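You operate a simulated robot arm through the tools that you are given. There is no shell and no other tool. Be economical: measure what you need, move in short steps, check, and stop when the job is done.

You run a simulated two-armed robot. Do the job below in one go: nothing can be reset, and whatever is moved stays where it is left.

## Task
Take the teal towel from the basin side of the work table and lay it out flat on the door side of the work table.
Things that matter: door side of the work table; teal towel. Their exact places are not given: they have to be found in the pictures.

Only the result counts: the job must be done as asked and must still hold three seconds after the hand-in. Knocking over, shifting, dropping, spilling or breaking anything else fails it. Flat cloth is picked up by pressing the open fingertips on it (5 to 10 N) and closing them slowly along it; thin cloth reads only 2 to 8 mm in the jaws.

## Robot
Two 6-joint arms with two-finger parallel grippers on one trunk, on a base that drives. Base frame: it is fixed to the floor where the robot stands at the start and does not move with it; the origin is under the middle of the robot, x ahead of it, y to its left, z up. Lengths are in mm, angles in rad, forces in N, time in s.
The left shoulder is at the start at [60, 187, 1022], the right one opposite. Places, roughly: door side of the work table [1100, 200, 800]; teal towel [500, -100, 800]. Payload 1.57 kg a hand.
Tool frame (each hand has its own): the origin (TCP) lies between the finger pads and is the grasp point; the fingertips stand 30 mm ahead of it; z points along the fingers, y is the line along which they close. Largest opening 110 mm; finger width 24, thickness 12; the body of the gripper, 48 by 112 mm, starts 78 mm behind the TCP.
Orientation is that of the tool frame in the base frame, as a unit quaternion [x, y, z, w]. With the fingers straight down and closing along the base's y, the tool's x points along the base's -x, its y along +y and its z along -z.

## Interface
- The arms move only by the tool drive_tool. It takes "left_plan", "right_plan" or both (then of equal length, played together; a hand with none holds still); each is a list of rows, each an object (a shift or turn left out is 0, a gripper value left out holds the last) with "delta_rot": the turn, a rotation vector about the base's x, y, z in rad, a list of three; "linear": the shift along the base's x, y, z in mm, a list of three; "gripper": the finger opening in mm, from 0 to 110. In form: [{"delta_rot": [wx, wy, wz], "linear": [tx, ty, tz], "gripper": gripper}, ...]. A call has 1 to 10 rows; each row shifts and turns the commanded pose from where the row before left it. Rows are played at 5 a second. More than 50 mm and 0.15 rad between two rows, or a gripper value outside its range, and nothing of the call is played. A pose out of reach is approached as far as the arm can. The call stops where the force on the tool passes 40 N (or 10 N more than at its start, if that is more) or the arm is blocked; 0.2 s more then pass. The fingers move at their own pace (about 153 mm/s each) and stop on an object; they squeeze with about 26 N. The grip force told is the motor's: it shows also when the fingers shut on nothing. Time passes only in rows, and 0.2 s behind the last, so rows that do not move let the fingers close. It gives the time, the measured TCP pose, the force on the tool (base axes), the opening and the grip force at its end, in the units of the frame above (readings bear some noise), with the torque about the TCP (base axes, N m) and any sound that the robot's microphone picked up.
- Cameras (640 x 400 px; columns grow to the right, rows downward): "scene" is now at [4, -17.6, 1572.6]; the picture's right is [-0.21, -0.98, 0.00], its down [-0.75, 0.16, -0.64] and it looks along [0.63, -0.14, -0.77] (base axes); focal length 257 px, centre (320, 200). "left" rides on the left gripper at [70, -16, -141] in its tool frame; the picture's right is [0.23, 0.97, 0.00], its down [-0.85, 0.20, -0.48] and it looks along [-0.47, 0.11, 0.88] (tool axes); focal length 222 px, centre (320, 200). "right" rides on the right gripper at [70, 16, -141] in its tool frame; the picture's right is [-0.23, 0.97, 0.00], its down [-0.86, -0.20, -0.48] and it looks along [-0.47, -0.11, 0.88] (tool axes); focal length 222 px, centre (320, 200).
- capture(camera): a new picture of that camera. It takes no simulated time.
- raise_lower(by): slides the trunk up (or, below 0, down) by that many mm; the arms and the scene camera ride with it, the base frame stays. It gives what a move gives, with no picture.
- base_move(legs): drives the robot by 1 to 6 legs, each [ahead, left, turn to the left] in mm, mm and rad, along the robot's own axes; the way and the turn of a leg run together, so that a leg with both is an arc; at most 1500 mm and 3.142 rad a leg. The arms and the cameras ride along, it lands a little off, and it stops where it bumps. It gives what a move gives.
- aim_head(pan, tilt): turns the head with the scene camera to pan (to the left, within 1.501 rad either way) and tilt (down, from -0.506 to 1.204), counted from straight ahead of the robot. It gives what a move gives.
- measure_at(camera, pixels): there is no depth. For up to 12 entries [column, row, z] of the newest picture of that camera ("zoom" is the newest enlarged one), the place [x, y] in the base frame at which the ray of that pixel passes the height z, good to about 3 mm, but the place of the scene camera against the robot may be out by one fixed shift of up to 18 mm in any direction. It takes no simulated time.
- close_up(camera, box): a new picture of the part [left, top, right, bottom] of that camera's present view, enlarged. It takes no simulated time.
- hand_in(): hands the job in; it is judged then, once.

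Keep the steps short. Do not move on a guess: measure, check each grasp and each placing, and mend mistakes. In all there are 80 turns and 58 pictures (those below and enlarged ones count). Leave the grippers open and the arms clear of the work at the hand-in unless told otherwise, and finish with a single line.

The tools are called after "Emit:" by a JSON object that holds its "method" and its "body". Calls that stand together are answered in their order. drive_tool: Moves the arms, as the interface text tells. Its arguments: {"type":"object","properties":{"left_plan":{"type":"array"},"right_plan":{"type":"array"}},"required":[]} The other tools are called the same way: raise_lower (by) slides the trunk up or down; base_move (legs) drives the base; aim_head (pan, tilt) turns the head that bears the scene camera; capture (camera) takes a picture; measure_at (camera, pixels) gives the place at which the rays of pixels pass given heights; close_up (camera, box) takes an enlarged picture of a part of a camera's view; hand_in () hands the job in.

At the start:

```text
clock: 0.0
left_ee_pos: [404.0, 37.9, 1115.6]
left_orientation: [0.0, 1.0, 0.0, 0.0]
left_contact_force: [0.4, -0.9, 0.5]
left_moment: [-0.02, 0.01, 0.0]
left_width: 110.3
left_grip_force: 0.0
right_ee_pos: [365.7, -335.7, 1015.0]
right_orientation: [0.0, 1.0, -0.001, 0.001]
right_contact_force: [0.9, -0.7, -0.3]
right_moment: [0.0, 0.0, 0.01]
right_width: 110.0
right_grip_force: 0.1
trunk travel left (down, up): [-650.0, 340.0]
robot x, y, heading: [0.4, 2.0, 0.005]
head pan, tilt: [-0.215, 0.871]
```

scene: 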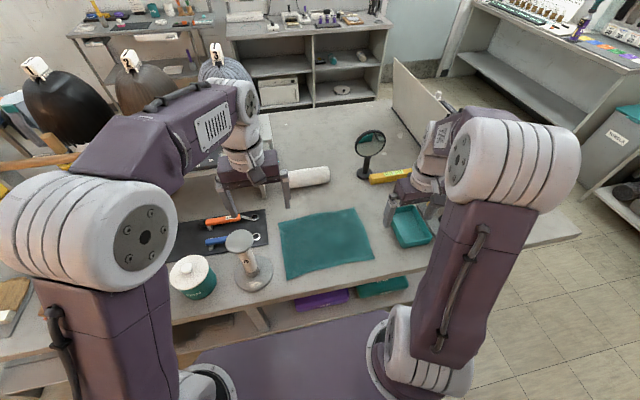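
right: 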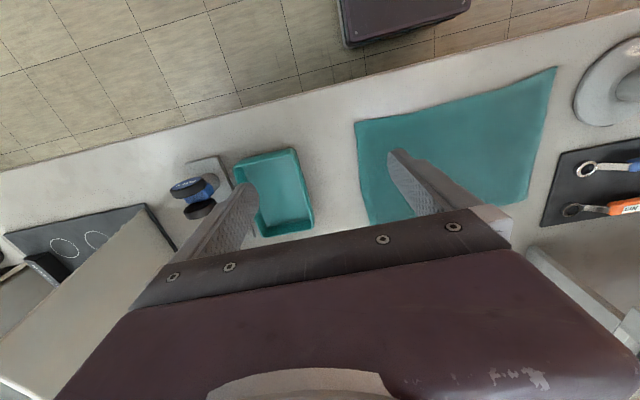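
left: 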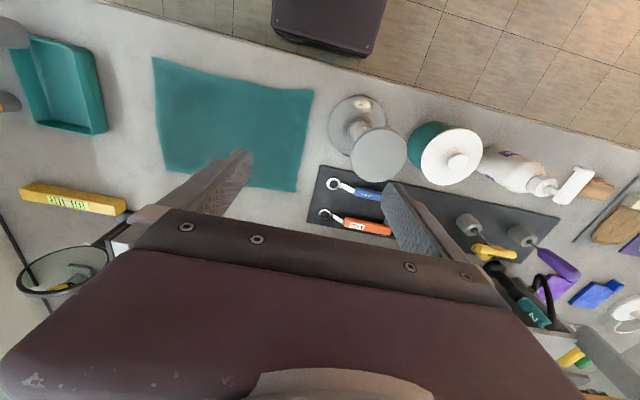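

I see the teal towel in the scene view at about (325,240). First I measure its corners and the empty far part of the table.

Emit:
{"method": "measure_at", "body": {"camera": "scene", "pixels": [[279, 220, 735], [355, 208, 735], [374, 260, 735], [288, 279, 735], [300, 120, 735], [260, 110, 735], [390, 105, 735], [370, 140, 735], [310, 176, 735], [400, 175, 735], [260, 160, 735]]}}

Emit:
{"method": "aim_head", "body": {"pan": 0.15, "tilt": 0.6}}

Emit:
{"method": "capture", "body": {"camera": "scene"}}

```text
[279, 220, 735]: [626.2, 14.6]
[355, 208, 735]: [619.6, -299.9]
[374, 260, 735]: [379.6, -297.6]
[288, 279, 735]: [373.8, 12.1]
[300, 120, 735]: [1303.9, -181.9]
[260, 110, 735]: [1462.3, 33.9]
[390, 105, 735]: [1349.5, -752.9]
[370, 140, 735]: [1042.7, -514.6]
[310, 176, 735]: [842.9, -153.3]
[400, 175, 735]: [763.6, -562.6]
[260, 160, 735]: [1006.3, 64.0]
```

```text
clock: 0.8
left_ee_pos: [404.3, 37.9, 1116.2]
left_orientation: [0.001, 1.0, 0.0, 0.0]
left_contact_force: [0.0, -0.6, -0.2]
left_moment: [-0.01, -0.01, -0.02]
left_width: 109.8
left_grip_force: 0.1
right_ee_pos: [363.5, -334.7, 1014.7]
right_orientation: [0.0, 1.0, 0.0, -0.001]
right_contact_force: [-0.5, -0.4, 0.6]
right_moment: [0.0, 0.0, -0.03]
right_width: 110.2
right_grip_force: 0.0
trunk travel left (down, up): [-650.0, 340.0]
robot x, y, heading: [-2.4, -0.1, -0.001]
head pan, tilt: [0.15, 0.6]
```

```text
54 pictures are left
```

scene: 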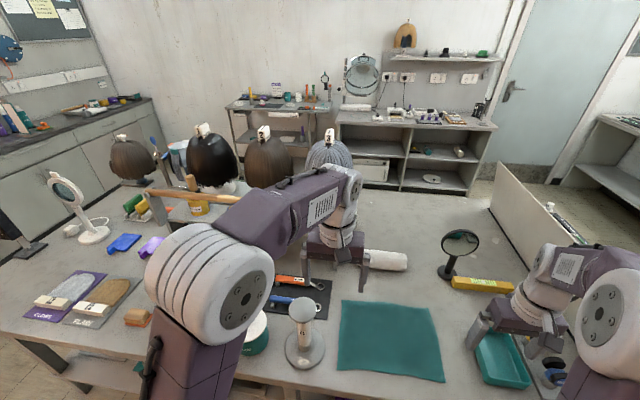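

The far half of the table is partly hidden by the left arm. I look lower and to both sides to find the free area and the way round.

Emit:
{"method": "close_up", "body": {"camera": "scene", "box": [200, 130, 520, 330]}}

Emit:
{"method": "aim_head", "body": {"pan": -0.8, "tilt": 0.6}}

Emit:
{"method": "capture", "body": {"camera": "scene"}}

Emit:
{"method": "measure_at", "body": {"camera": "scene", "pixels": [[320, 200, 0], [320, 100, 0], [200, 100, 735], [500, 300, 0]]}}

```text
2.00 times, centred on (360, 230) of scene
```

zoom: 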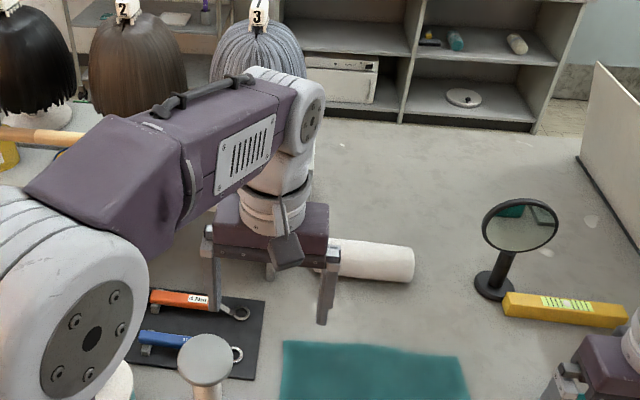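

```text
clock: 2.1
left_ee_pos: [404.0, 37.5, 1114.1]
left_orientation: [0.001, 1.0, 0.001, -0.001]
left_contact_force: [-0.3, 0.4, 0.9]
left_moment: [0.0, 0.02, -0.03]
left_width: 110.2
left_grip_force: 0.0
right_ee_pos: [364.5, -336.5, 1014.3]
right_orientation: [-0.001, 1.0, 0.001, 0.0]
right_contact_force: [0.2, 0.1, 0.3]
right_moment: [0.02, 0.0, 0.01]
right_width: 110.0
right_grip_force: 0.1
trunk travel left (down, up): [-650.0, 340.0]
robot x, y, heading: [-0.3, -0.9, 0.002]
head pan, tilt: [-0.799, 0.6]
```

```text
52 pictures are left
```

scene: 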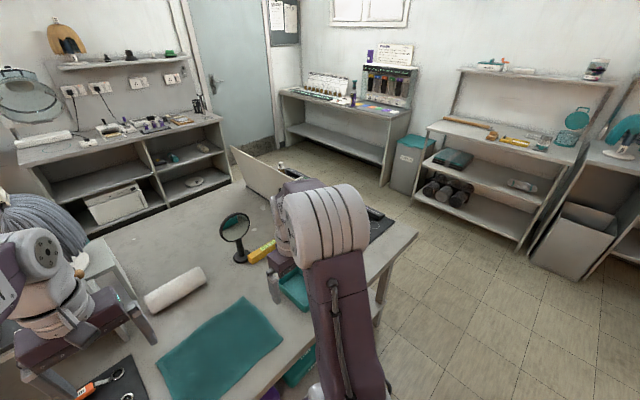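

```text
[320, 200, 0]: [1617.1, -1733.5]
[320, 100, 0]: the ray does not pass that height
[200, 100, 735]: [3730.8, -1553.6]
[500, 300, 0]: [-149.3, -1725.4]
```

Table right end and the free floor are visible. I measure the table's end, far edge and the walkways.

Emit:
{"method": "measure_at", "body": {"camera": "scene", "pixels": [[417, 235, 733], [335, 175, 733], [232, 180, 733], [85, 240, 733], [385, 187, 0], [283, 148, 0], [518, 250, 0], [165, 207, 0], [90, 238, 0], [228, 182, 0], [233, 148, 900], [278, 212, 733]]}}

Emit:
{"method": "close_up", "body": {"camera": "scene", "box": [60, 110, 440, 348]}}

```text
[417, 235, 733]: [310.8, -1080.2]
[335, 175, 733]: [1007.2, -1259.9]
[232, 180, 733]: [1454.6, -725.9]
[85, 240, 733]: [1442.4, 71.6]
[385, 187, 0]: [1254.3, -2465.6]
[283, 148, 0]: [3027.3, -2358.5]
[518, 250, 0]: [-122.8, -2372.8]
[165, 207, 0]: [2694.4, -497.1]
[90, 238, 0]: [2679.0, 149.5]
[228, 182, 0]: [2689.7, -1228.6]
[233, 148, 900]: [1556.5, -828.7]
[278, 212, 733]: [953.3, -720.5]
```

```text
1.68 times, centred on (250, 229) of scene
```

zoom: 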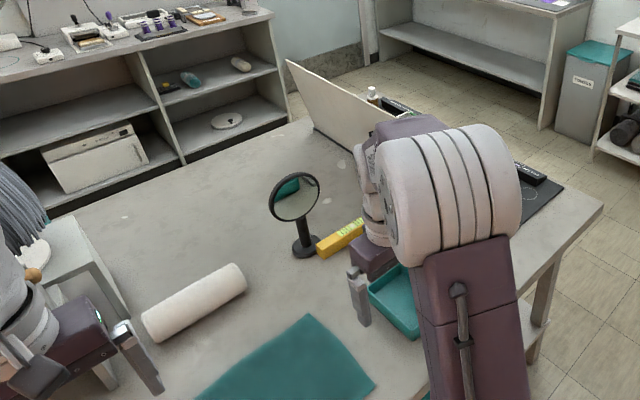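

The door side is the far part (edge x≈1450), reachable only by driving round the right end, where the floor is free. First the grasp: I shift the base right 145 mm to centre on the towel, then look with both hand cameras and the scene.

Emit:
{"method": "base_move", "body": {"legs": [[0, -145, 0]]}}

Emit:
{"method": "aim_head", "body": {"pan": 0.1, "tilt": 0.85}}

Emit:
{"method": "capture", "body": {"camera": "left"}}

Emit:
{"method": "capture", "body": {"camera": "right"}}

Emit:
{"method": "capture", "body": {"camera": "scene"}}

```text
clock: 3.4
left_ee_pos: [404.8, -106.6, 1115.7]
left_orientation: [0.001, 1.0, -0.001, 0.0]
left_contact_force: [-0.5, -0.9, -0.5]
left_moment: [0.0, 0.04, 0.01]
left_width: 110.1
left_grip_force: 0.1
right_ee_pos: [363.8, -479.3, 1014.5]
right_orientation: [0.0, 1.0, 0.0, 0.0]
right_contact_force: [0.3, -0.8, -0.1]
right_moment: [0.02, 0.02, -0.01]
right_width: 109.8
right_grip_force: 0.1
trunk travel left (down, up): [-650.0, 340.0]
robot x, y, heading: [-1.7, -143.5, 0.001]
head pan, tilt: [-0.799, 0.6]
```

```text
clock: 4.6
left_ee_pos: [403.9, -108.8, 1115.9]
left_orientation: [0.001, 1.0, 0.0, 0.0]
left_contact_force: [0.3, -1.2, 0.3]
left_moment: [0.0, 0.0, 0.0]
left_width: 110.2
left_grip_force: 0.0
right_ee_pos: [363.5, -481.5, 1014.2]
right_orientation: [0.0, 1.0, 0.001, 0.0]
right_contact_force: [-0.6, -0.1, 0.7]
right_moment: [0.01, 0.03, -0.04]
right_width: 110.0
right_grip_force: 0.0
trunk travel left (down, up): [-650.0, 340.0]
robot x, y, heading: [-2.5, -147.3, -0.002]
head pan, tilt: [0.099, 0.85]
```

```text
50 pictures are left
```

left: 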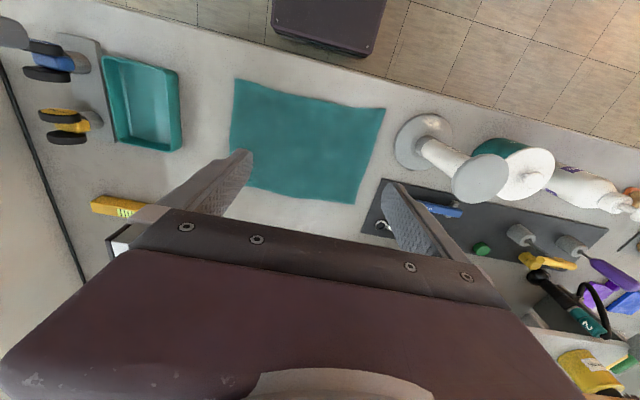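

```text
49 pictures are left
```

right: 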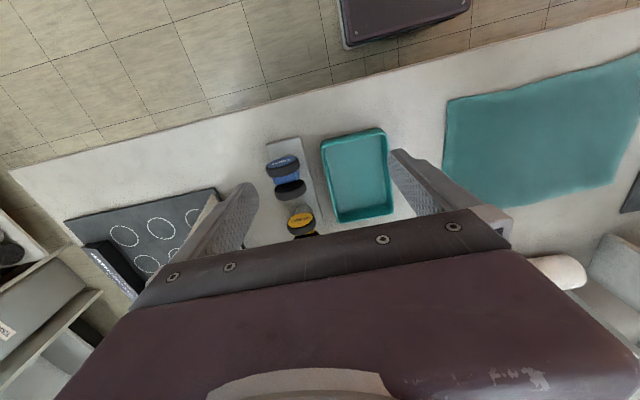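

```text
48 pictures are left
```

scene: 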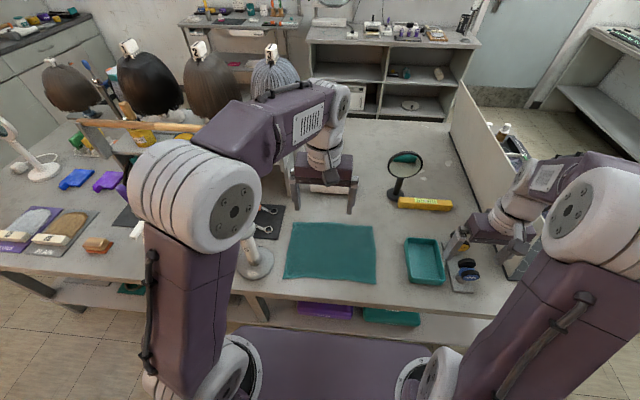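

Now I measure the corners with the hand cameras (near-left corner (385,108) in the left picture, near-right (236,79); near-right (447,100) in the right picture), along with the pedestal.

Emit:
{"method": "measure_at", "body": {"camera": "left", "pixels": [[385, 108, 735], [236, 79, 735], [355, 204, 735], [231, 150, 735], [396, 140, 735], [425, 165, 735], [452, 180, 900], [310, 95, 735], [375, 75, 733]]}}

Emit:
{"method": "measure_at", "body": {"camera": "right", "pixels": [[447, 100, 735], [443, 192, 735], [389, 128, 765], [393, 212, 765], [640, 55, 735]]}}

Emit:
{"method": "measure_at", "body": {"camera": "scene", "pixels": [[292, 222, 735], [372, 226, 735], [376, 283, 735], [283, 278, 735]]}}

```text
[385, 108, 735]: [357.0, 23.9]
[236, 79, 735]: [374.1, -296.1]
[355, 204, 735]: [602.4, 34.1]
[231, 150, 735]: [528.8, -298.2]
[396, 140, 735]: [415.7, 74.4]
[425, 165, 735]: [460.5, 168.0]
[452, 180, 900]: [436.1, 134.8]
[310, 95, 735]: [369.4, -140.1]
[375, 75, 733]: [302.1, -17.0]
```

```text
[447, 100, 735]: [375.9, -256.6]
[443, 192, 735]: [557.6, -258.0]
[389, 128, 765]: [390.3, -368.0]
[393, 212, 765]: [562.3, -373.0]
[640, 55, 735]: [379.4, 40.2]
```

```text
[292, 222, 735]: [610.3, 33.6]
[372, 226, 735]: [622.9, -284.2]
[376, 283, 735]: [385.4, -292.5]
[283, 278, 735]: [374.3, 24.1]
```

The right camera's reading differs by 40 mm from the others, so I move both hands above the near corners at z≈950 (fingers half-closed) and look again from there.

Emit:
{"method": "drive_tool", "body": {"left_plan": [{"linear": [-1.5, 14.7, -27.7], "gripper": 50}, {"linear": [-1.5, 14.7, -27.7]}, {"linear": [-1.5, 14.7, -27.7]}, {"linear": [-1.5, 14.7, -27.7]}, {"linear": [-1.5, 14.7, -27.7]}, {"linear": [-1.5, 14.7, -27.7]}, {}], "right_plan": [{"linear": [5.2, 37.7, -10.7], "gripper": 50}, {"linear": [5.2, 37.7, -10.7]}, {"linear": [5.2, 37.7, -10.7]}, {"linear": [5.2, 37.7, -10.7]}, {"linear": [5.2, 37.7, -10.7]}, {"linear": [5.2, 37.7, -10.7]}, {}]}}

Emit:
{"method": "capture", "body": {"camera": "left"}}

Emit:
{"method": "capture", "body": {"camera": "right"}}

Emit:
{"method": "capture", "body": {"camera": "scene"}}

```text
clock: 6.2
left_ee_pos: [394.4, -19.8, 949.8]
left_orientation: [0.002, 1.0, 0.0, 0.001]
left_contact_force: [-0.6, 0.2, -0.6]
left_moment: [-0.03, 0.01, -0.03]
left_width: 50.3
left_grip_force: 0.1
right_ee_pos: [394.3, -257.4, 951.2]
right_orientation: [0.0, 1.0, 0.0, 0.0]
right_contact_force: [-0.2, -0.8, -0.3]
right_moment: [0.02, 0.0, 0.04]
right_width: 50.1
right_grip_force: 0.1
trunk travel left (down, up): [-650.0, 340.0]
robot x, y, heading: [-1.7, -146.0, 0.002]
head pan, tilt: [0.099, 0.85]
```

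```text
47 pictures are left
```

left: 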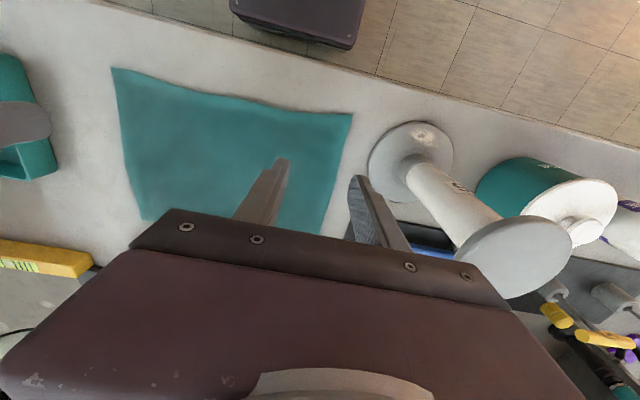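

```text
46 pictures are left
```

right: 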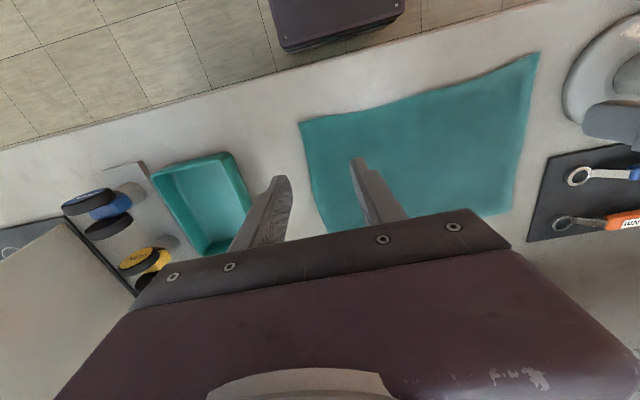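

```text
45 pictures are left
```

scene: 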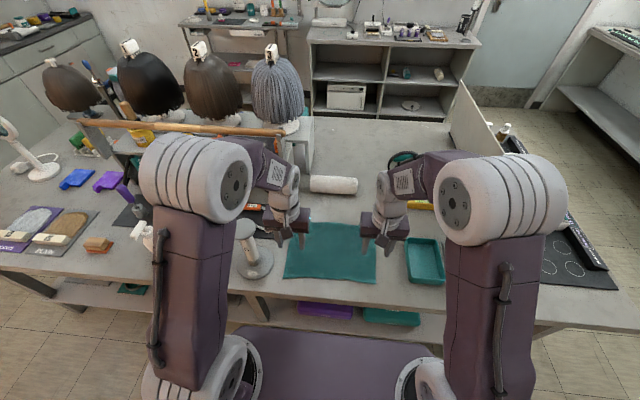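

The far area is now clear to see: free surface right of the wig stand, beyond the white roll. I measure that, and the corners again.

Emit:
{"method": "measure_at", "body": {"camera": "left", "pixels": [[352, 114, 735], [111, 68, 735], [240, 98, 735], [322, 233, 735], [369, 165, 735], [468, 270, 890]]}}

Emit:
{"method": "measure_at", "body": {"camera": "right", "pixels": [[299, 122, 735], [538, 53, 735], [420, 100, 735], [232, 153, 765], [327, 231, 735]]}}

Emit:
{"method": "measure_at", "body": {"camera": "scene", "pixels": [[308, 180, 733], [314, 117, 733], [356, 192, 733], [356, 180, 733], [312, 190, 733], [390, 160, 740], [440, 122, 733], [330, 122, 733], [450, 130, 733], [480, 155, 733], [297, 150, 900]]}}

Emit:
{"method": "close_up", "body": {"camera": "scene", "box": [220, 90, 500, 265]}}

```text
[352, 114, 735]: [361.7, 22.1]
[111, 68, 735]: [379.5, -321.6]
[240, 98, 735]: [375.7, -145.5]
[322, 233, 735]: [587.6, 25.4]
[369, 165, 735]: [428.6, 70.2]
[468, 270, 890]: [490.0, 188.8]
```

```text
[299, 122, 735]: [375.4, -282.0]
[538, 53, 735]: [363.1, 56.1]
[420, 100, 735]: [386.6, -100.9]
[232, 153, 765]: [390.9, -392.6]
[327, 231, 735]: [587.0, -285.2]
```

```text
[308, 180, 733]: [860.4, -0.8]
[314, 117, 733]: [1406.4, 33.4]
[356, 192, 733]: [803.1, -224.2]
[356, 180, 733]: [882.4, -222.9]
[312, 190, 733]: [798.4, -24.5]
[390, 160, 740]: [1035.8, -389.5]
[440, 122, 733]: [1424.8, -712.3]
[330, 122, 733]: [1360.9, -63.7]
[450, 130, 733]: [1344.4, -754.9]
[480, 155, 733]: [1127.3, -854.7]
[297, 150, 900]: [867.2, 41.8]
```

```text
2.29 times, centred on (360, 178) of scene
```

zoom: 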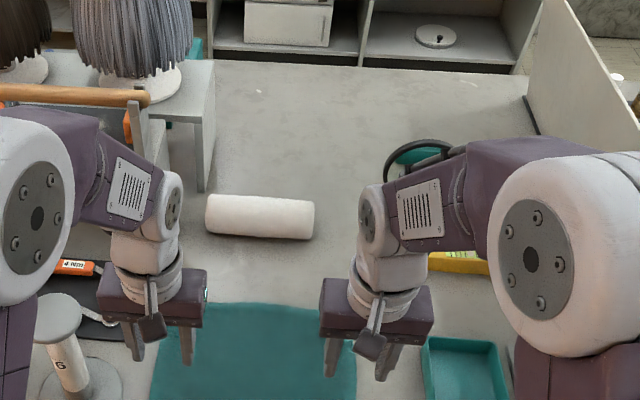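

Towel: near edge x≈375, from y≈22 to y≈-285. The free door-side area is about x 900–1430, y -600…-20. I bring the hands just above the near corners (left y -24, right y -237, opening 44), stopping at z≈785.

Emit:
{"method": "drive_tool", "body": {"left_plan": [{"linear": [0, -1, -40], "gripper": 44}, {"linear": [0, -1, -40]}, {"linear": [0, -1, -40]}, {"linear": [0, -1, -40]}, {"linear": [0, 0, -5]}, {}], "right_plan": [{"linear": [0, 5, -40], "gripper": 44}, {"linear": [0, 5, -40]}, {"linear": [0, 5, -40]}, {"linear": [0, 5, -40]}, {"linear": [0, 0, -5]}, {}]}}

Emit:
{"method": "capture", "body": {"camera": "left"}}

Emit:
{"method": "capture", "body": {"camera": "right"}}

```text
clock: 7.2
left_ee_pos: [392.9, -23.5, 811.8]
left_orientation: [0.001, 1.0, 0.0, 0.003]
left_contact_force: [-7.7, -1.5, 31.2]
left_moment: [0.01, 0.31, 0.0]
left_width: 43.8
left_grip_force: 0.1
right_ee_pos: [393.1, -238.7, 812.1]
right_orientation: [0.0, 1.0, 0.0, 0.003]
right_contact_force: [-6.6, -0.1, 25.5]
right_moment: [-0.12, 0.19, -0.03]
right_width: 43.7
right_grip_force: 0.1
trunk travel left (down, up): [-650.0, 340.0]
robot x, y, heading: [0.8, -146.4, 0.002]
head pan, tilt: [0.099, 0.85]
stopped in row 4 (left hand): the force on the tool passed its limit (the readings are from after the stop); the commanded pose is now the measured one
```

```text
43 pictures are left
```

left: 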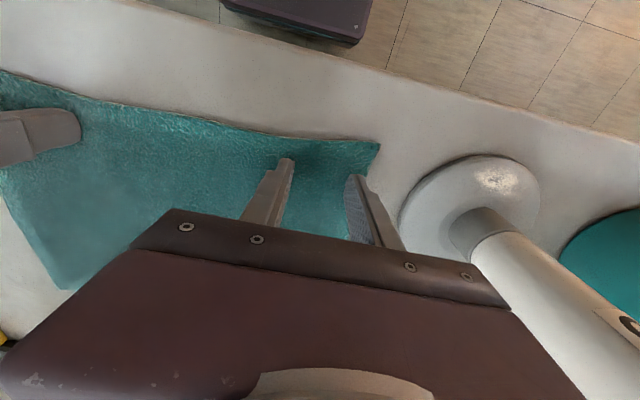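

```text
42 pictures are left
```

right: 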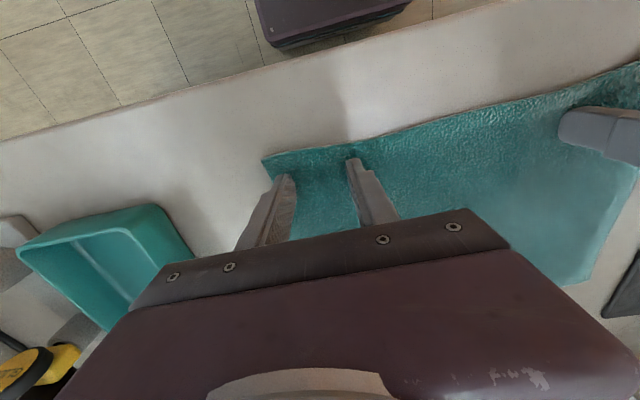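

Contact came at z 812, so the cloth's surface lies near 780, higher than told. I ease the press first, then re-measure the corners with that height.

Emit:
{"method": "drive_tool", "body": {"left_plan": [{"linear": [0, 0, 3]}, {}], "right_plan": [{"linear": [0, 0, 3]}, {}]}}

Emit:
{"method": "close_up", "body": {"camera": "left", "box": [230, 110, 430, 235]}}

Emit:
{"method": "close_up", "body": {"camera": "right", "box": [220, 120, 420, 245]}}

Emit:
{"method": "measure_at", "body": {"camera": "left", "pixels": [[378, 144, 780], [352, 178, 780], [284, 160, 780]]}}

Emit:
{"method": "measure_at", "body": {"camera": "right", "pixels": [[264, 160, 780], [284, 177, 780], [352, 162, 780], [300, 150, 780]]}}

```text
clock: 7.8
left_ee_pos: [396.0, -22.9, 813.7]
left_orientation: [0.001, 1.0, 0.0, 0.001]
left_contact_force: [-3.7, -0.7, 15.1]
left_moment: [0.0, 0.14, -0.01]
left_width: 43.5
left_grip_force: 0.1
right_ee_pos: [395.6, -239.4, 812.5]
right_orientation: [0.0, 1.0, 0.0, 0.002]
right_contact_force: [-1.8, 0.5, 6.9]
right_moment: [-0.05, 0.08, -0.01]
right_width: 44.0
right_grip_force: 0.1
trunk travel left (down, up): [-650.0, 340.0]
robot x, y, heading: [5.3, -144.9, 0.002]
head pan, tilt: [0.099, 0.85]
```

```text
3.20 times, centred on (330, 172) of left
```

zoom: 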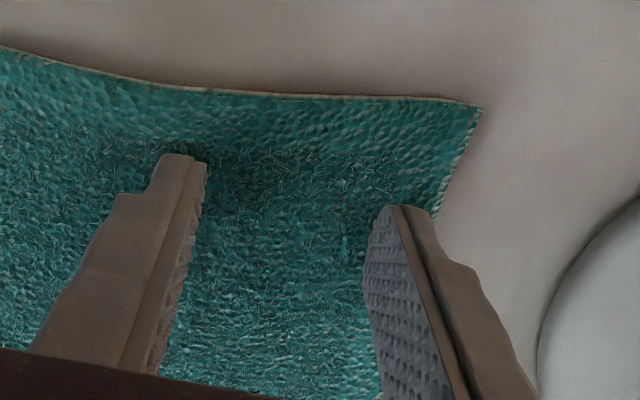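

```text
3.20 times, centred on (320, 182) of right
```

zoom: 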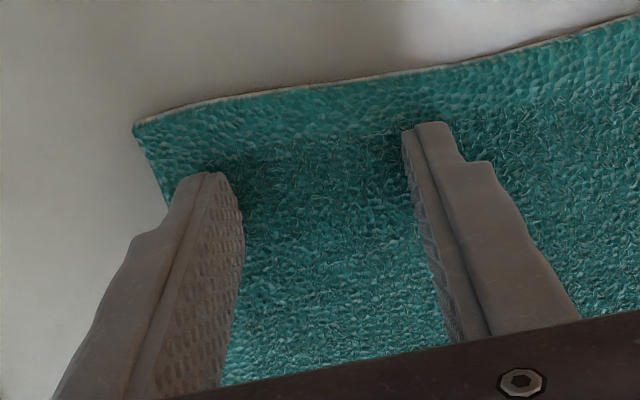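

```text
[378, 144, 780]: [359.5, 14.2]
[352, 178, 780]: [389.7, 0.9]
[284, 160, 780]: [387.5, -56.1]
```

```text
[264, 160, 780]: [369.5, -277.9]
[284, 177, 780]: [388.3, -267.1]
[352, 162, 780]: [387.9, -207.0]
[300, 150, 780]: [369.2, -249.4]
```

Both fingertip pairs stand fully on the cloth near the corners. Left presses with 15 N, right 7 N: I ease left by 1 mm and close both slowly.

Emit:
{"method": "drive_tool", "body": {"left_plan": [{"linear": [0, 0, 1], "gripper": 44}, {"gripper": 39}, {"gripper": 34}, {"gripper": 29}, {"gripper": 24}, {"gripper": 19}, {"gripper": 14}, {"gripper": 9}, {"gripper": 4}, {"gripper": 0}], "right_plan": [{"gripper": 44}, {"gripper": 39}, {"gripper": 34}, {"gripper": 29}, {"gripper": 24}, {"gripper": 19}, {"gripper": 14}, {"gripper": 9}, {"gripper": 4}, {"gripper": 0}]}}

Emit:
{"method": "close_up", "body": {"camera": "left", "box": [180, 90, 500, 290]}}

Emit:
{"method": "close_up", "body": {"camera": "right", "box": [180, 90, 500, 290]}}

```text
clock: 10.0
left_ee_pos: [396.4, -21.8, 813.2]
left_orientation: [0.001, 1.0, 0.0, 0.002]
left_contact_force: [0.3, -6.7, 4.6]
left_moment: [-0.2, 0.02, 0.07]
left_width: 4.3
left_grip_force: 24.4
right_ee_pos: [396.9, -236.9, 813.2]
right_orientation: [0.0, 1.0, -0.001, 0.002]
right_contact_force: [0.1, 7.3, 11.4]
right_moment: [0.13, 0.0, -0.03]
right_width: 7.1
right_grip_force: 25.8
trunk travel left (down, up): [-650.0, 340.0]
robot x, y, heading: [2.7, -149.0, 0.003]
head pan, tilt: [0.099, 0.85]
```

```text
2.00 times, centred on (340, 190) of left
```

zoom: 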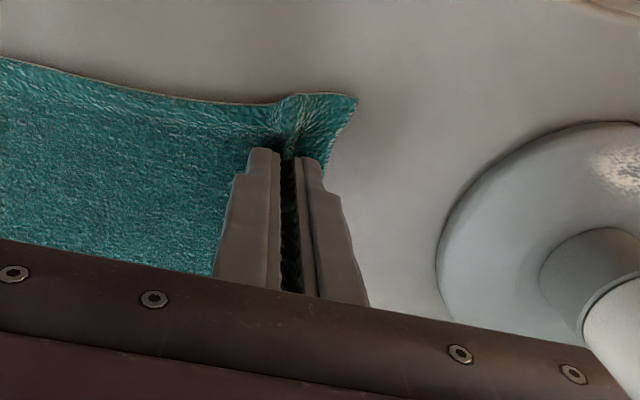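

```text
2.00 times, centred on (340, 190) of right
```

zoom: 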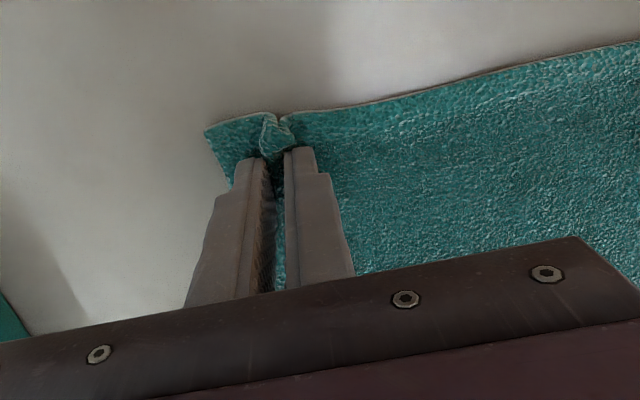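

Both hands hold cloth (4.3 and 7.1 mm). I lift slowly, first bringing the hands slightly together to relieve the pull.

Emit:
{"method": "drive_tool", "body": {"left_plan": [{"linear": [0, -4, 10]}, {"linear": [0, -3, 15]}, {"linear": [0, 0, 25]}, {"linear": [0, 0, 25]}, {"linear": [0, 0, 30]}, {"linear": [0, 0, 30]}, {"linear": [0, 0, 30]}, {}], "right_plan": [{"linear": [0, 4, 10]}, {"linear": [0, 3, 15]}, {"linear": [0, 0, 25]}, {"linear": [0, 0, 25]}, {"linear": [0, 0, 30]}, {"linear": [0, 0, 30]}, {"linear": [0, 0, 30]}, {}]}}

Emit:
{"method": "capture", "body": {"camera": "scene"}}

```text
clock: 11.8
left_ee_pos: [397.2, -28.8, 977.8]
left_orientation: [-0.001, 1.0, 0.0, 0.001]
left_contact_force: [-0.1, -0.4, -0.6]
left_moment: [0.0, 0.04, -0.01]
left_width: 4.0
left_grip_force: 24.4
right_ee_pos: [397.2, -230.6, 977.1]
right_orientation: [0.0, 1.0, 0.0, 0.001]
right_contact_force: [-0.4, 0.1, 0.0]
right_moment: [0.03, 0.01, 0.02]
right_width: 5.6
right_grip_force: 25.9
trunk travel left (down, up): [-650.0, 340.0]
robot x, y, heading: [-1.7, -148.6, -0.002]
head pan, tilt: [0.099, 0.85]
```

```text
37 pictures are left
```

scene: 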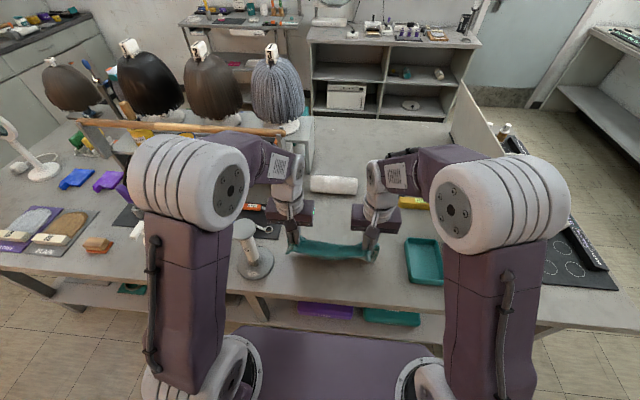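

The towel hangs between both hands, its lower edge about at the table. I raise the trunk 160 mm, then back off 350 mm from the table.

Emit:
{"method": "raise_lower", "body": {"by": 160}}

Emit:
{"method": "base_move", "body": {"legs": [[-380, 0, 0]]}}

Emit:
{"method": "aim_head", "body": {"pan": -0.9, "tilt": 0.6}}

Emit:
{"method": "capture", "body": {"camera": "scene"}}

```text
clock: 13.6
left_ee_pos: [397.4, -30.3, 1137.0]
left_orientation: [0.001, 1.0, 0.0, 0.0]
left_contact_force: [-0.3, 0.3, -0.9]
left_moment: [0.06, 0.04, 0.01]
left_width: 4.1
left_grip_force: 24.5
right_ee_pos: [398.0, -230.0, 1136.7]
right_orientation: [0.001, 1.0, 0.001, 0.001]
right_contact_force: [-0.1, 0.4, -1.4]
right_moment: [-0.05, -0.01, 0.02]
right_width: 5.6
right_grip_force: 25.6
trunk travel left (down, up): [-810.0, 180.0]
robot x, y, heading: [-0.9, -145.4, -0.0]
head pan, tilt: [0.099, 0.85]
```

```text
clock: 16.0
left_ee_pos: [19.0, -29.1, 1137.9]
left_orientation: [0.002, 1.0, 0.001, 0.001]
left_contact_force: [1.5, -0.8, -0.2]
left_moment: [0.0, 0.01, 0.01]
left_width: 3.9
left_grip_force: 24.9
right_ee_pos: [19.2, -230.3, 1135.1]
right_orientation: [0.001, 1.0, 0.0, 0.0]
right_contact_force: [0.6, 0.0, -0.6]
right_moment: [-0.04, -0.03, -0.02]
right_width: 5.2
right_grip_force: 25.7
trunk travel left (down, up): [-810.0, 180.0]
robot x, y, heading: [-374.2, -146.3, -0.0]
head pan, tilt: [0.099, 0.85]
```

```text
clock: 17.3
left_ee_pos: [18.5, -30.2, 1138.2]
left_orientation: [0.001, 1.0, 0.0, 0.0]
left_contact_force: [-0.9, -0.3, 0.6]
left_moment: [0.0, 0.02, 0.03]
left_width: 3.9
left_grip_force: 24.9
right_ee_pos: [18.5, -231.6, 1135.9]
right_orientation: [0.0, 1.0, 0.0, 0.001]
right_contact_force: [0.6, -0.3, -0.3]
right_moment: [-0.03, 0.01, 0.01]
right_width: 5.5
right_grip_force: 25.8
trunk travel left (down, up): [-810.0, 180.0]
robot x, y, heading: [-378.0, -144.0, -0.003]
head pan, tilt: [-0.901, 0.6]
```

```text
36 pictures are left
```

scene: 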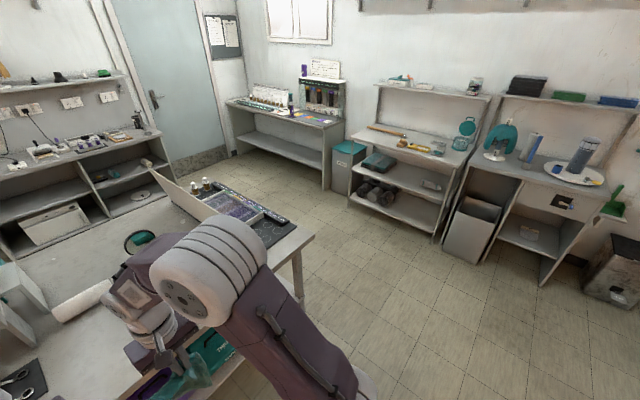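

I check the width of the right-hand walkway.

Emit:
{"method": "measure_at", "body": {"camera": "scene", "pixels": [[432, 237, 0], [350, 203, 0], [333, 190, 0], [312, 235, 778], [299, 303, 0], [442, 254, 0], [542, 286, 0], [165, 190, 0], [237, 152, 0], [605, 305, 0]]}}

```text
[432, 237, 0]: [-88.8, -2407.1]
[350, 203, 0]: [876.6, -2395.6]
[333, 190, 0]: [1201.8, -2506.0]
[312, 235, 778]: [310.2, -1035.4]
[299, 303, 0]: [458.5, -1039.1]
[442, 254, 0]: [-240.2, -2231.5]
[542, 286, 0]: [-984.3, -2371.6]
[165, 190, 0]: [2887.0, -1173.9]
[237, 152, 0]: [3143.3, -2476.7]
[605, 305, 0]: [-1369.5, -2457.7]
```

The walkway runs from y -1035 to about -2230. I strafe right to y≈-1635 and then drive ahead past the table.

Emit:
{"method": "base_move", "body": {"legs": [[0, -1490, 0], [1300, 0, 0]]}}

Emit:
{"method": "aim_head", "body": {"pan": 0.4, "tilt": 0.6}}

Emit:
{"method": "capture", "body": {"camera": "scene"}}

```text
clock: 30.8
left_ee_pos: [1309.2, -1553.0, 1137.5]
left_orientation: [0.013, 1.0, -0.001, 0.0]
left_contact_force: [0.1, 0.1, -0.2]
left_moment: [0.02, 0.01, 0.03]
left_width: 3.9
left_grip_force: 24.8
right_ee_pos: [1302.7, -1754.0, 1136.2]
right_orientation: [0.013, 1.0, -0.001, 0.001]
right_contact_force: [0.4, -0.1, -0.3]
right_moment: [-0.01, -0.03, -0.01]
right_width: 5.3
right_grip_force: 25.7
trunk travel left (down, up): [-810.0, 180.0]
robot x, y, heading: [908.6, -1658.9, -0.028]
head pan, tilt: [-0.901, 0.6]
```

```text
clock: 32.3
left_ee_pos: [1308.3, -1553.7, 1137.6]
left_orientation: [0.013, 1.0, 0.001, 0.002]
left_contact_force: [0.3, 0.1, -0.4]
left_moment: [0.05, -0.01, 0.01]
left_width: 4.1
left_grip_force: 25.0
right_ee_pos: [1304.3, -1753.4, 1136.0]
right_orientation: [0.012, 1.0, 0.001, 0.002]
right_contact_force: [-0.5, 0.1, -0.3]
right_moment: [-0.02, 0.0, 0.0]
right_width: 5.3
right_grip_force: 26.0
trunk travel left (down, up): [-810.0, 180.0]
robot x, y, heading: [909.7, -1660.9, -0.029]
head pan, tilt: [0.4, 0.6]
```

```text
35 pictures are left
```

scene: 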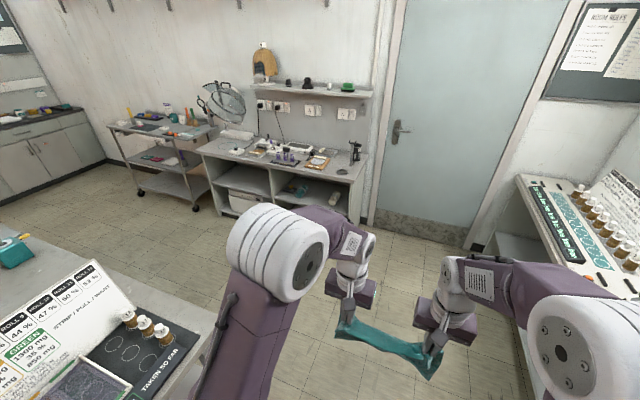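

The cloth is still held; the aisle ahead is open. I measure it before going on.

Emit:
{"method": "measure_at", "body": {"camera": "scene", "pixels": [[237, 214, 0], [345, 208, 0], [375, 225, 0], [470, 247, 0], [215, 312, 778], [195, 210, 0], [140, 195, 0], [485, 255, 0], [100, 255, 778]]}}

```text
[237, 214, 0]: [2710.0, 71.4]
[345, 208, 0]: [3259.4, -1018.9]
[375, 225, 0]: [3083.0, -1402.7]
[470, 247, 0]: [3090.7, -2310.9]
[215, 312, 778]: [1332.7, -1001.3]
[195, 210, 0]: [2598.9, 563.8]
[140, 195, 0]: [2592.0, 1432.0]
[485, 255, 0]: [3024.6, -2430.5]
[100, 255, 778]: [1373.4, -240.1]
```

Table far edge x≈1360, shelves opposite at x≈2700. I drive ahead to x≈2040, turn left 90°, drive along the aisle to y≈-330, and turn left again to face the table.

Emit:
{"method": "base_move", "body": {"legs": [[1130, 0, 0], [0, 0, 1.6], [1340, 0, 0]]}}

Emit:
{"method": "aim_head", "body": {"pan": 0.9, "tilt": 0.7}}

Emit:
{"method": "capture", "body": {"camera": "scene"}}

```text
clock: 48.2
left_ee_pos: [1910.8, 43.0, 1138.8]
left_orientation: [0.71, -0.704, -0.001, 0.0]
left_contact_force: [0.2, 0.1, -0.5]
left_moment: [0.0, 0.02, -0.08]
left_width: 3.8
left_grip_force: 24.8
right_ee_pos: [2110.4, 45.1, 1136.5]
right_orientation: [0.711, -0.704, 0.0, -0.001]
right_contact_force: [-0.8, -0.6, -0.4]
right_moment: [0.01, 0.02, -0.05]
right_width: 4.7
right_grip_force: 24.7
trunk travel left (down, up): [-810.0, 180.0]
robot x, y, heading: [2028.8, -349.8, 1.578]
head pan, tilt: [0.4, 0.6]
```

```text
clock: 49.2
left_ee_pos: [1909.5, 42.3, 1137.7]
left_orientation: [0.71, -0.704, 0.0, -0.001]
left_contact_force: [0.3, -0.5, -0.5]
left_moment: [-0.04, -0.01, -0.11]
left_width: 3.9
left_grip_force: 24.5
right_ee_pos: [2111.3, 45.5, 1136.5]
right_orientation: [0.711, -0.703, 0.0, -0.001]
right_contact_force: [0.2, 0.2, -0.4]
right_moment: [0.0, 0.03, -0.02]
right_width: 4.6
right_grip_force: 24.9
trunk travel left (down, up): [-810.0, 180.0]
robot x, y, heading: [2029.5, -351.7, 1.586]
head pan, tilt: [0.901, 0.7]
```

```text
34 pictures are left
```

scene: 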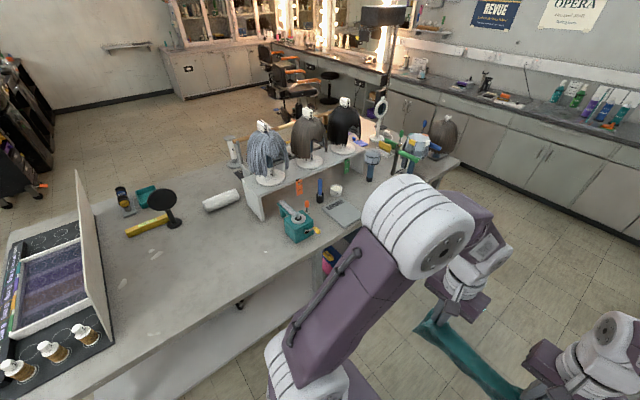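

I measure the free area on this side: teal device (283,238), wig stand corner (262,220), roll, board foot (110,300), edge.

Emit:
{"method": "measure_at", "body": {"camera": "scene", "pixels": [[284, 238, 778], [262, 221, 778], [246, 195, 778], [205, 212, 778], [241, 200, 778], [114, 300, 778], [85, 205, 778], [290, 263, 778], [200, 315, 778], [180, 228, 778], [320, 243, 778]]}}

Emit:
{"method": "base_move", "body": {"legs": [[0, 0, 1.563]]}}

Emit:
{"method": "aim_head", "body": {"pan": 0.0, "tilt": 0.75}}

Emit:
{"method": "capture", "body": {"camera": "scene"}}

```text
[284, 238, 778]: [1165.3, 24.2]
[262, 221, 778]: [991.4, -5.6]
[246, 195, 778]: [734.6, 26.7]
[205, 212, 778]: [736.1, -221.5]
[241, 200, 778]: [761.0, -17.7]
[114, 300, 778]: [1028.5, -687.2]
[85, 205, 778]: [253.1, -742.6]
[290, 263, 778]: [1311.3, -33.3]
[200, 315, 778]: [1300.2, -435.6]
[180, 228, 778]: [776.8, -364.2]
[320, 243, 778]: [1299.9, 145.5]
```

```text
clock: 53.3
left_ee_pos: [1631.8, -462.7, 1137.6]
left_orientation: [1.0, -0.007, -0.002, 0.0]
left_contact_force: [-0.3, 0.1, 0.4]
left_moment: [0.01, 0.0, -0.03]
left_width: 3.8
left_grip_force: 24.8
right_ee_pos: [1633.9, -262.4, 1136.6]
right_orientation: [1.0, -0.007, -0.001, 0.0]
right_contact_force: [0.5, -1.2, -0.7]
right_moment: [-0.01, 0.01, -0.03]
right_width: 4.4
right_grip_force: 24.8
trunk travel left (down, up): [-810.0, 180.0]
robot x, y, heading: [2031.1, -353.7, 3.127]
head pan, tilt: [0.901, 0.7]
```

```text
clock: 54.5
left_ee_pos: [1631.9, -463.2, 1138.4]
left_orientation: [1.0, -0.007, -0.001, 0.0]
left_contact_force: [0.4, -0.1, -1.6]
left_moment: [0.0, 0.0, -0.09]
left_width: 4.1
left_grip_force: 25.3
right_ee_pos: [1633.0, -261.5, 1136.1]
right_orientation: [1.0, -0.007, 0.0, -0.001]
right_contact_force: [0.5, 0.7, -0.1]
right_moment: [0.01, 0.04, -0.1]
right_width: 4.2
right_grip_force: 25.1
trunk travel left (down, up): [-810.0, 180.0]
robot x, y, heading: [2028.7, -354.4, 3.13]
head pan, tilt: [0.0, 0.75]
```

```text
33 pictures are left
```

scene: 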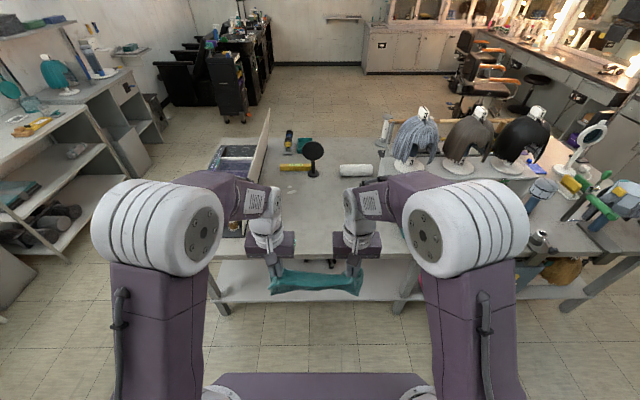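

The towel hangs in front, table's free stretch ahead. I measure the mirror foot (314,176), roll, edge, and drive ahead 320 mm.

Emit:
{"method": "measure_at", "body": {"camera": "scene", "pixels": [[314, 178, 778], [340, 176, 778], [373, 176, 778], [280, 171, 778], [250, 195, 778], [320, 259, 778], [405, 255, 778], [412, 172, 778], [320, 302, 200]]}}

Emit:
{"method": "base_move", "body": {"legs": [[310, 0, 0.01]]}}

Emit:
{"method": "capture", "body": {"camera": "scene"}}

```text
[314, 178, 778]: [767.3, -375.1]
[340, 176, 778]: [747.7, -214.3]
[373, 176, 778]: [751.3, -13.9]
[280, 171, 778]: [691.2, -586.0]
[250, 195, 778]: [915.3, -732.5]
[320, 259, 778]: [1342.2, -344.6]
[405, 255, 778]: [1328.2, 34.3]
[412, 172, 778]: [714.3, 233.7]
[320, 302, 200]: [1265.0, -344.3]
```

```text
clock: 56.6
left_ee_pos: [1327.3, -461.8, 1139.2]
left_orientation: [1.0, -0.005, -0.002, 0.001]
left_contact_force: [0.1, 0.7, -0.2]
left_moment: [-0.02, 0.05, -0.07]
left_width: 3.7
left_grip_force: 24.4
right_ee_pos: [1327.9, -260.7, 1136.9]
right_orientation: [1.0, -0.004, -0.002, 0.0]
right_contact_force: [0.3, -0.7, -0.4]
right_moment: [-0.03, -0.01, -0.08]
right_width: 4.2
right_grip_force: 25.2
trunk travel left (down, up): [-810.0, 180.0]
robot x, y, heading: [1725.9, -351.9, 3.131]
head pan, tilt: [0.0, 0.75]
```

```text
32 pictures are left
```

scene: 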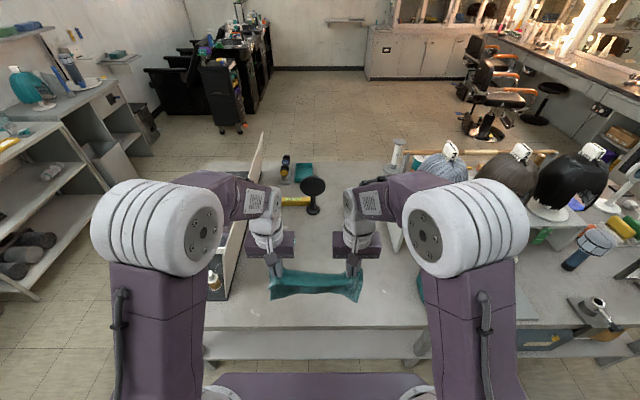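

I measure the table edge against the base, then creep 75 mm closer (same distance as at the start on the other side).

Emit:
{"method": "measure_at", "body": {"camera": "scene", "pixels": [[320, 325, 778], [320, 333, 740], [312, 213, 778], [232, 275, 778], [413, 280, 778], [423, 300, 778]]}}

Emit:
{"method": "base_move", "body": {"legs": [[75, 0, 0.01]]}}

Emit:
{"method": "drive_tool", "body": {"left_plan": [{"linear": [-30, -2, 0]}, {"linear": [-30, -2, 0]}, {"linear": [-30, -2, 0]}, {"linear": [-30, -2, 0]}, {"linear": [-30, -2, 0]}, {"linear": [-30, 0, 0]}, {}], "right_plan": [{"linear": [-30, 2, 0]}, {"linear": [-30, 2, 0]}, {"linear": [-30, 2, 0]}, {"linear": [-30, 2, 0]}, {"linear": [-30, 2, 0]}, {"linear": [-30, 0, 0]}, {}]}}

Emit:
{"method": "capture", "body": {"camera": "scene"}}

```text
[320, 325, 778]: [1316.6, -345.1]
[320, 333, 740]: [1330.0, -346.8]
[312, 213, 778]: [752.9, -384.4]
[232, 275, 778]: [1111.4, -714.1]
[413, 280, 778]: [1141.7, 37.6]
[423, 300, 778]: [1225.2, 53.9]
```

```text
clock: 57.7
left_ee_pos: [1255.1, -466.0, 1139.6]
left_orientation: [1.0, 0.001, -0.003, -0.002]
left_contact_force: [0.8, 0.7, 0.3]
left_moment: [-0.04, 0.0, -0.08]
left_width: 3.7
left_grip_force: 24.7
right_ee_pos: [1255.1, -264.9, 1138.6]
right_orientation: [1.0, 0.0, -0.004, 0.001]
right_contact_force: [0.3, -1.0, 0.6]
right_moment: [-0.01, 0.04, -0.09]
right_width: 4.3
right_grip_force: 25.2
trunk travel left (down, up): [-810.0, 180.0]
robot x, y, heading: [1644.5, -348.2, -3.136]
head pan, tilt: [0.0, 0.75]
```

```text
clock: 59.3
left_ee_pos: [1070.2, -475.1, 1137.8]
left_orientation: [1.0, 0.0, -0.001, -0.001]
left_contact_force: [-0.1, 16.2, 0.5]
left_moment: [0.56, 0.01, 0.03]
left_width: 4.1
left_grip_force: 24.7
right_ee_pos: [1071.2, -253.9, 1136.1]
right_orientation: [1.0, 0.002, -0.001, 0.001]
right_contact_force: [1.2, -15.8, 1.0]
right_moment: [-0.54, -0.01, -0.13]
right_width: 5.1
right_grip_force: 25.4
trunk travel left (down, up): [-810.0, 180.0]
robot x, y, heading: [1646.1, -348.3, -3.141]
head pan, tilt: [0.0, 0.75]
```

```text
31 pictures are left
```

scene: 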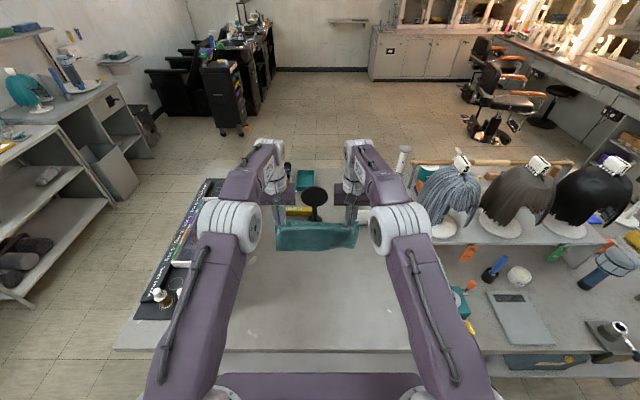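

The cloth is stretched tight (16 N sideways); I ease both hands together 3 mm each, then lower the trunk 105 mm so that the lower edge just comes to the table at x≈1070.

Emit:
{"method": "drive_tool", "body": {"left_plan": [{"linear": [0, 3.5, 0]}, {}], "right_plan": [{"linear": [0, -3.5, 0]}, {}]}}

Emit:
{"method": "raise_lower", "body": {"by": -100}}

Emit:
{"method": "aim_head", "body": {"pan": 0.0, "tilt": 0.95}}

Emit:
{"method": "capture", "body": {"camera": "scene"}}

Emit:
{"method": "capture", "body": {"camera": "left"}}

```text
clock: 59.9
left_ee_pos: [1071.4, -473.1, 1137.5]
left_orientation: [1.0, 0.001, -0.001, 0.0]
left_contact_force: [0.0, 8.6, -0.3]
left_moment: [0.26, 0.0, -0.03]
left_width: 4.1
left_grip_force: 24.8
right_ee_pos: [1071.1, -257.5, 1137.4]
right_orientation: [1.0, 0.002, -0.001, -0.001]
right_contact_force: [-0.3, -8.2, 0.2]
right_moment: [-0.23, 0.0, -0.07]
right_width: 4.8
right_grip_force: 24.5
trunk travel left (down, up): [-810.0, 180.0]
robot x, y, heading: [1646.5, -352.3, -3.14]
head pan, tilt: [0.0, 0.75]
```

```text
clock: 61.2
left_ee_pos: [1071.7, -472.8, 1037.7]
left_orientation: [1.0, 0.0, -0.001, 0.0]
left_contact_force: [-0.4, 6.1, -0.6]
left_moment: [0.22, 0.01, -0.02]
left_width: 3.9
left_grip_force: 25.0
right_ee_pos: [1071.3, -256.7, 1037.3]
right_orientation: [1.0, 0.001, -0.001, 0.0]
right_contact_force: [0.0, -7.4, -0.1]
right_moment: [-0.25, 0.04, -0.07]
right_width: 4.5
right_grip_force: 25.1
trunk travel left (down, up): [-710.0, 280.0]
robot x, y, heading: [1647.8, -349.7, -3.141]
head pan, tilt: [0.0, 0.75]
```

```text
clock: 61.9
left_ee_pos: [1070.7, -472.0, 1036.9]
left_orientation: [1.0, 0.001, -0.001, 0.001]
left_contact_force: [0.5, 7.2, 0.2]
left_moment: [0.21, -0.01, -0.01]
left_width: 3.8
left_grip_force: 25.1
right_ee_pos: [1069.9, -256.8, 1036.3]
right_orientation: [1.0, 0.001, -0.001, 0.0]
right_contact_force: [-0.1, -6.4, 0.2]
right_moment: [-0.2, -0.01, -0.1]
right_width: 4.4
right_grip_force: 25.3
trunk travel left (down, up): [-710.0, 280.0]
robot x, y, heading: [1650.1, -349.5, -3.138]
head pan, tilt: [0.0, 0.949]
```

```text
30 pictures are left
```

scene: 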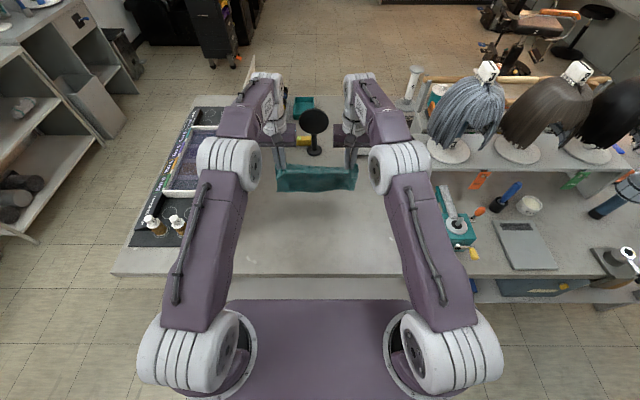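

```text
29 pictures are left
```

left: 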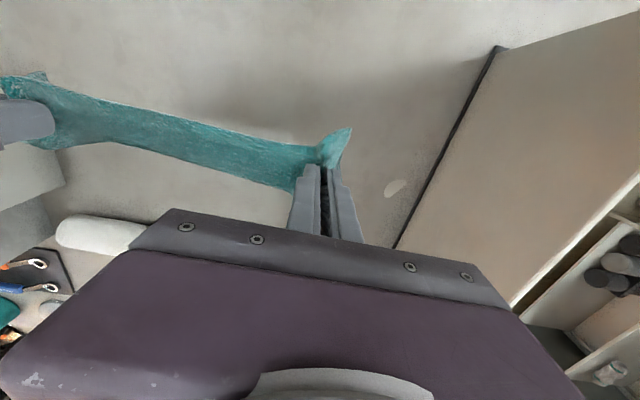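

The lower edge is about at the table under x≈1070. As the table edge is at x≈1330, I want the towel some 35 mm further in; I try reaching farther.

Emit:
{"method": "drive_tool", "body": {"left_plan": [{"linear": [-12, 1, 0]}, {"linear": [-12, 1, 0]}, {"linear": [-12, 0, 0]}, {}], "right_plan": [{"linear": [-12, -1, 0]}, {"linear": [-12, -1, 0]}, {"linear": [-12, 0, 0]}, {}]}}

```text
clock: 62.9
left_ee_pos: [1059.1, -471.1, 1037.7]
left_orientation: [1.0, 0.001, -0.001, 0.0]
left_contact_force: [-0.4, 6.4, -0.1]
left_moment: [0.21, -0.02, -0.02]
left_width: 3.9
left_grip_force: 24.6
left hand out of reach, approached as far as the arm can: row 2, 3
right_ee_pos: [1061.5, -256.6, 1033.5]
right_orientation: [1.0, 0.001, -0.001, 0.0]
right_contact_force: [-1.4, -6.1, 0.6]
right_moment: [-0.24, 0.01, -0.1]
right_width: 4.5
right_grip_force: 24.6
right hand out of reach, approached as far as the arm can: row 1, 2, 3
trunk travel left (down, up): [-710.0, 280.0]
robot x, y, heading: [1648.9, -349.5, -3.135]
head pan, tilt: [0.0, 0.949]
```

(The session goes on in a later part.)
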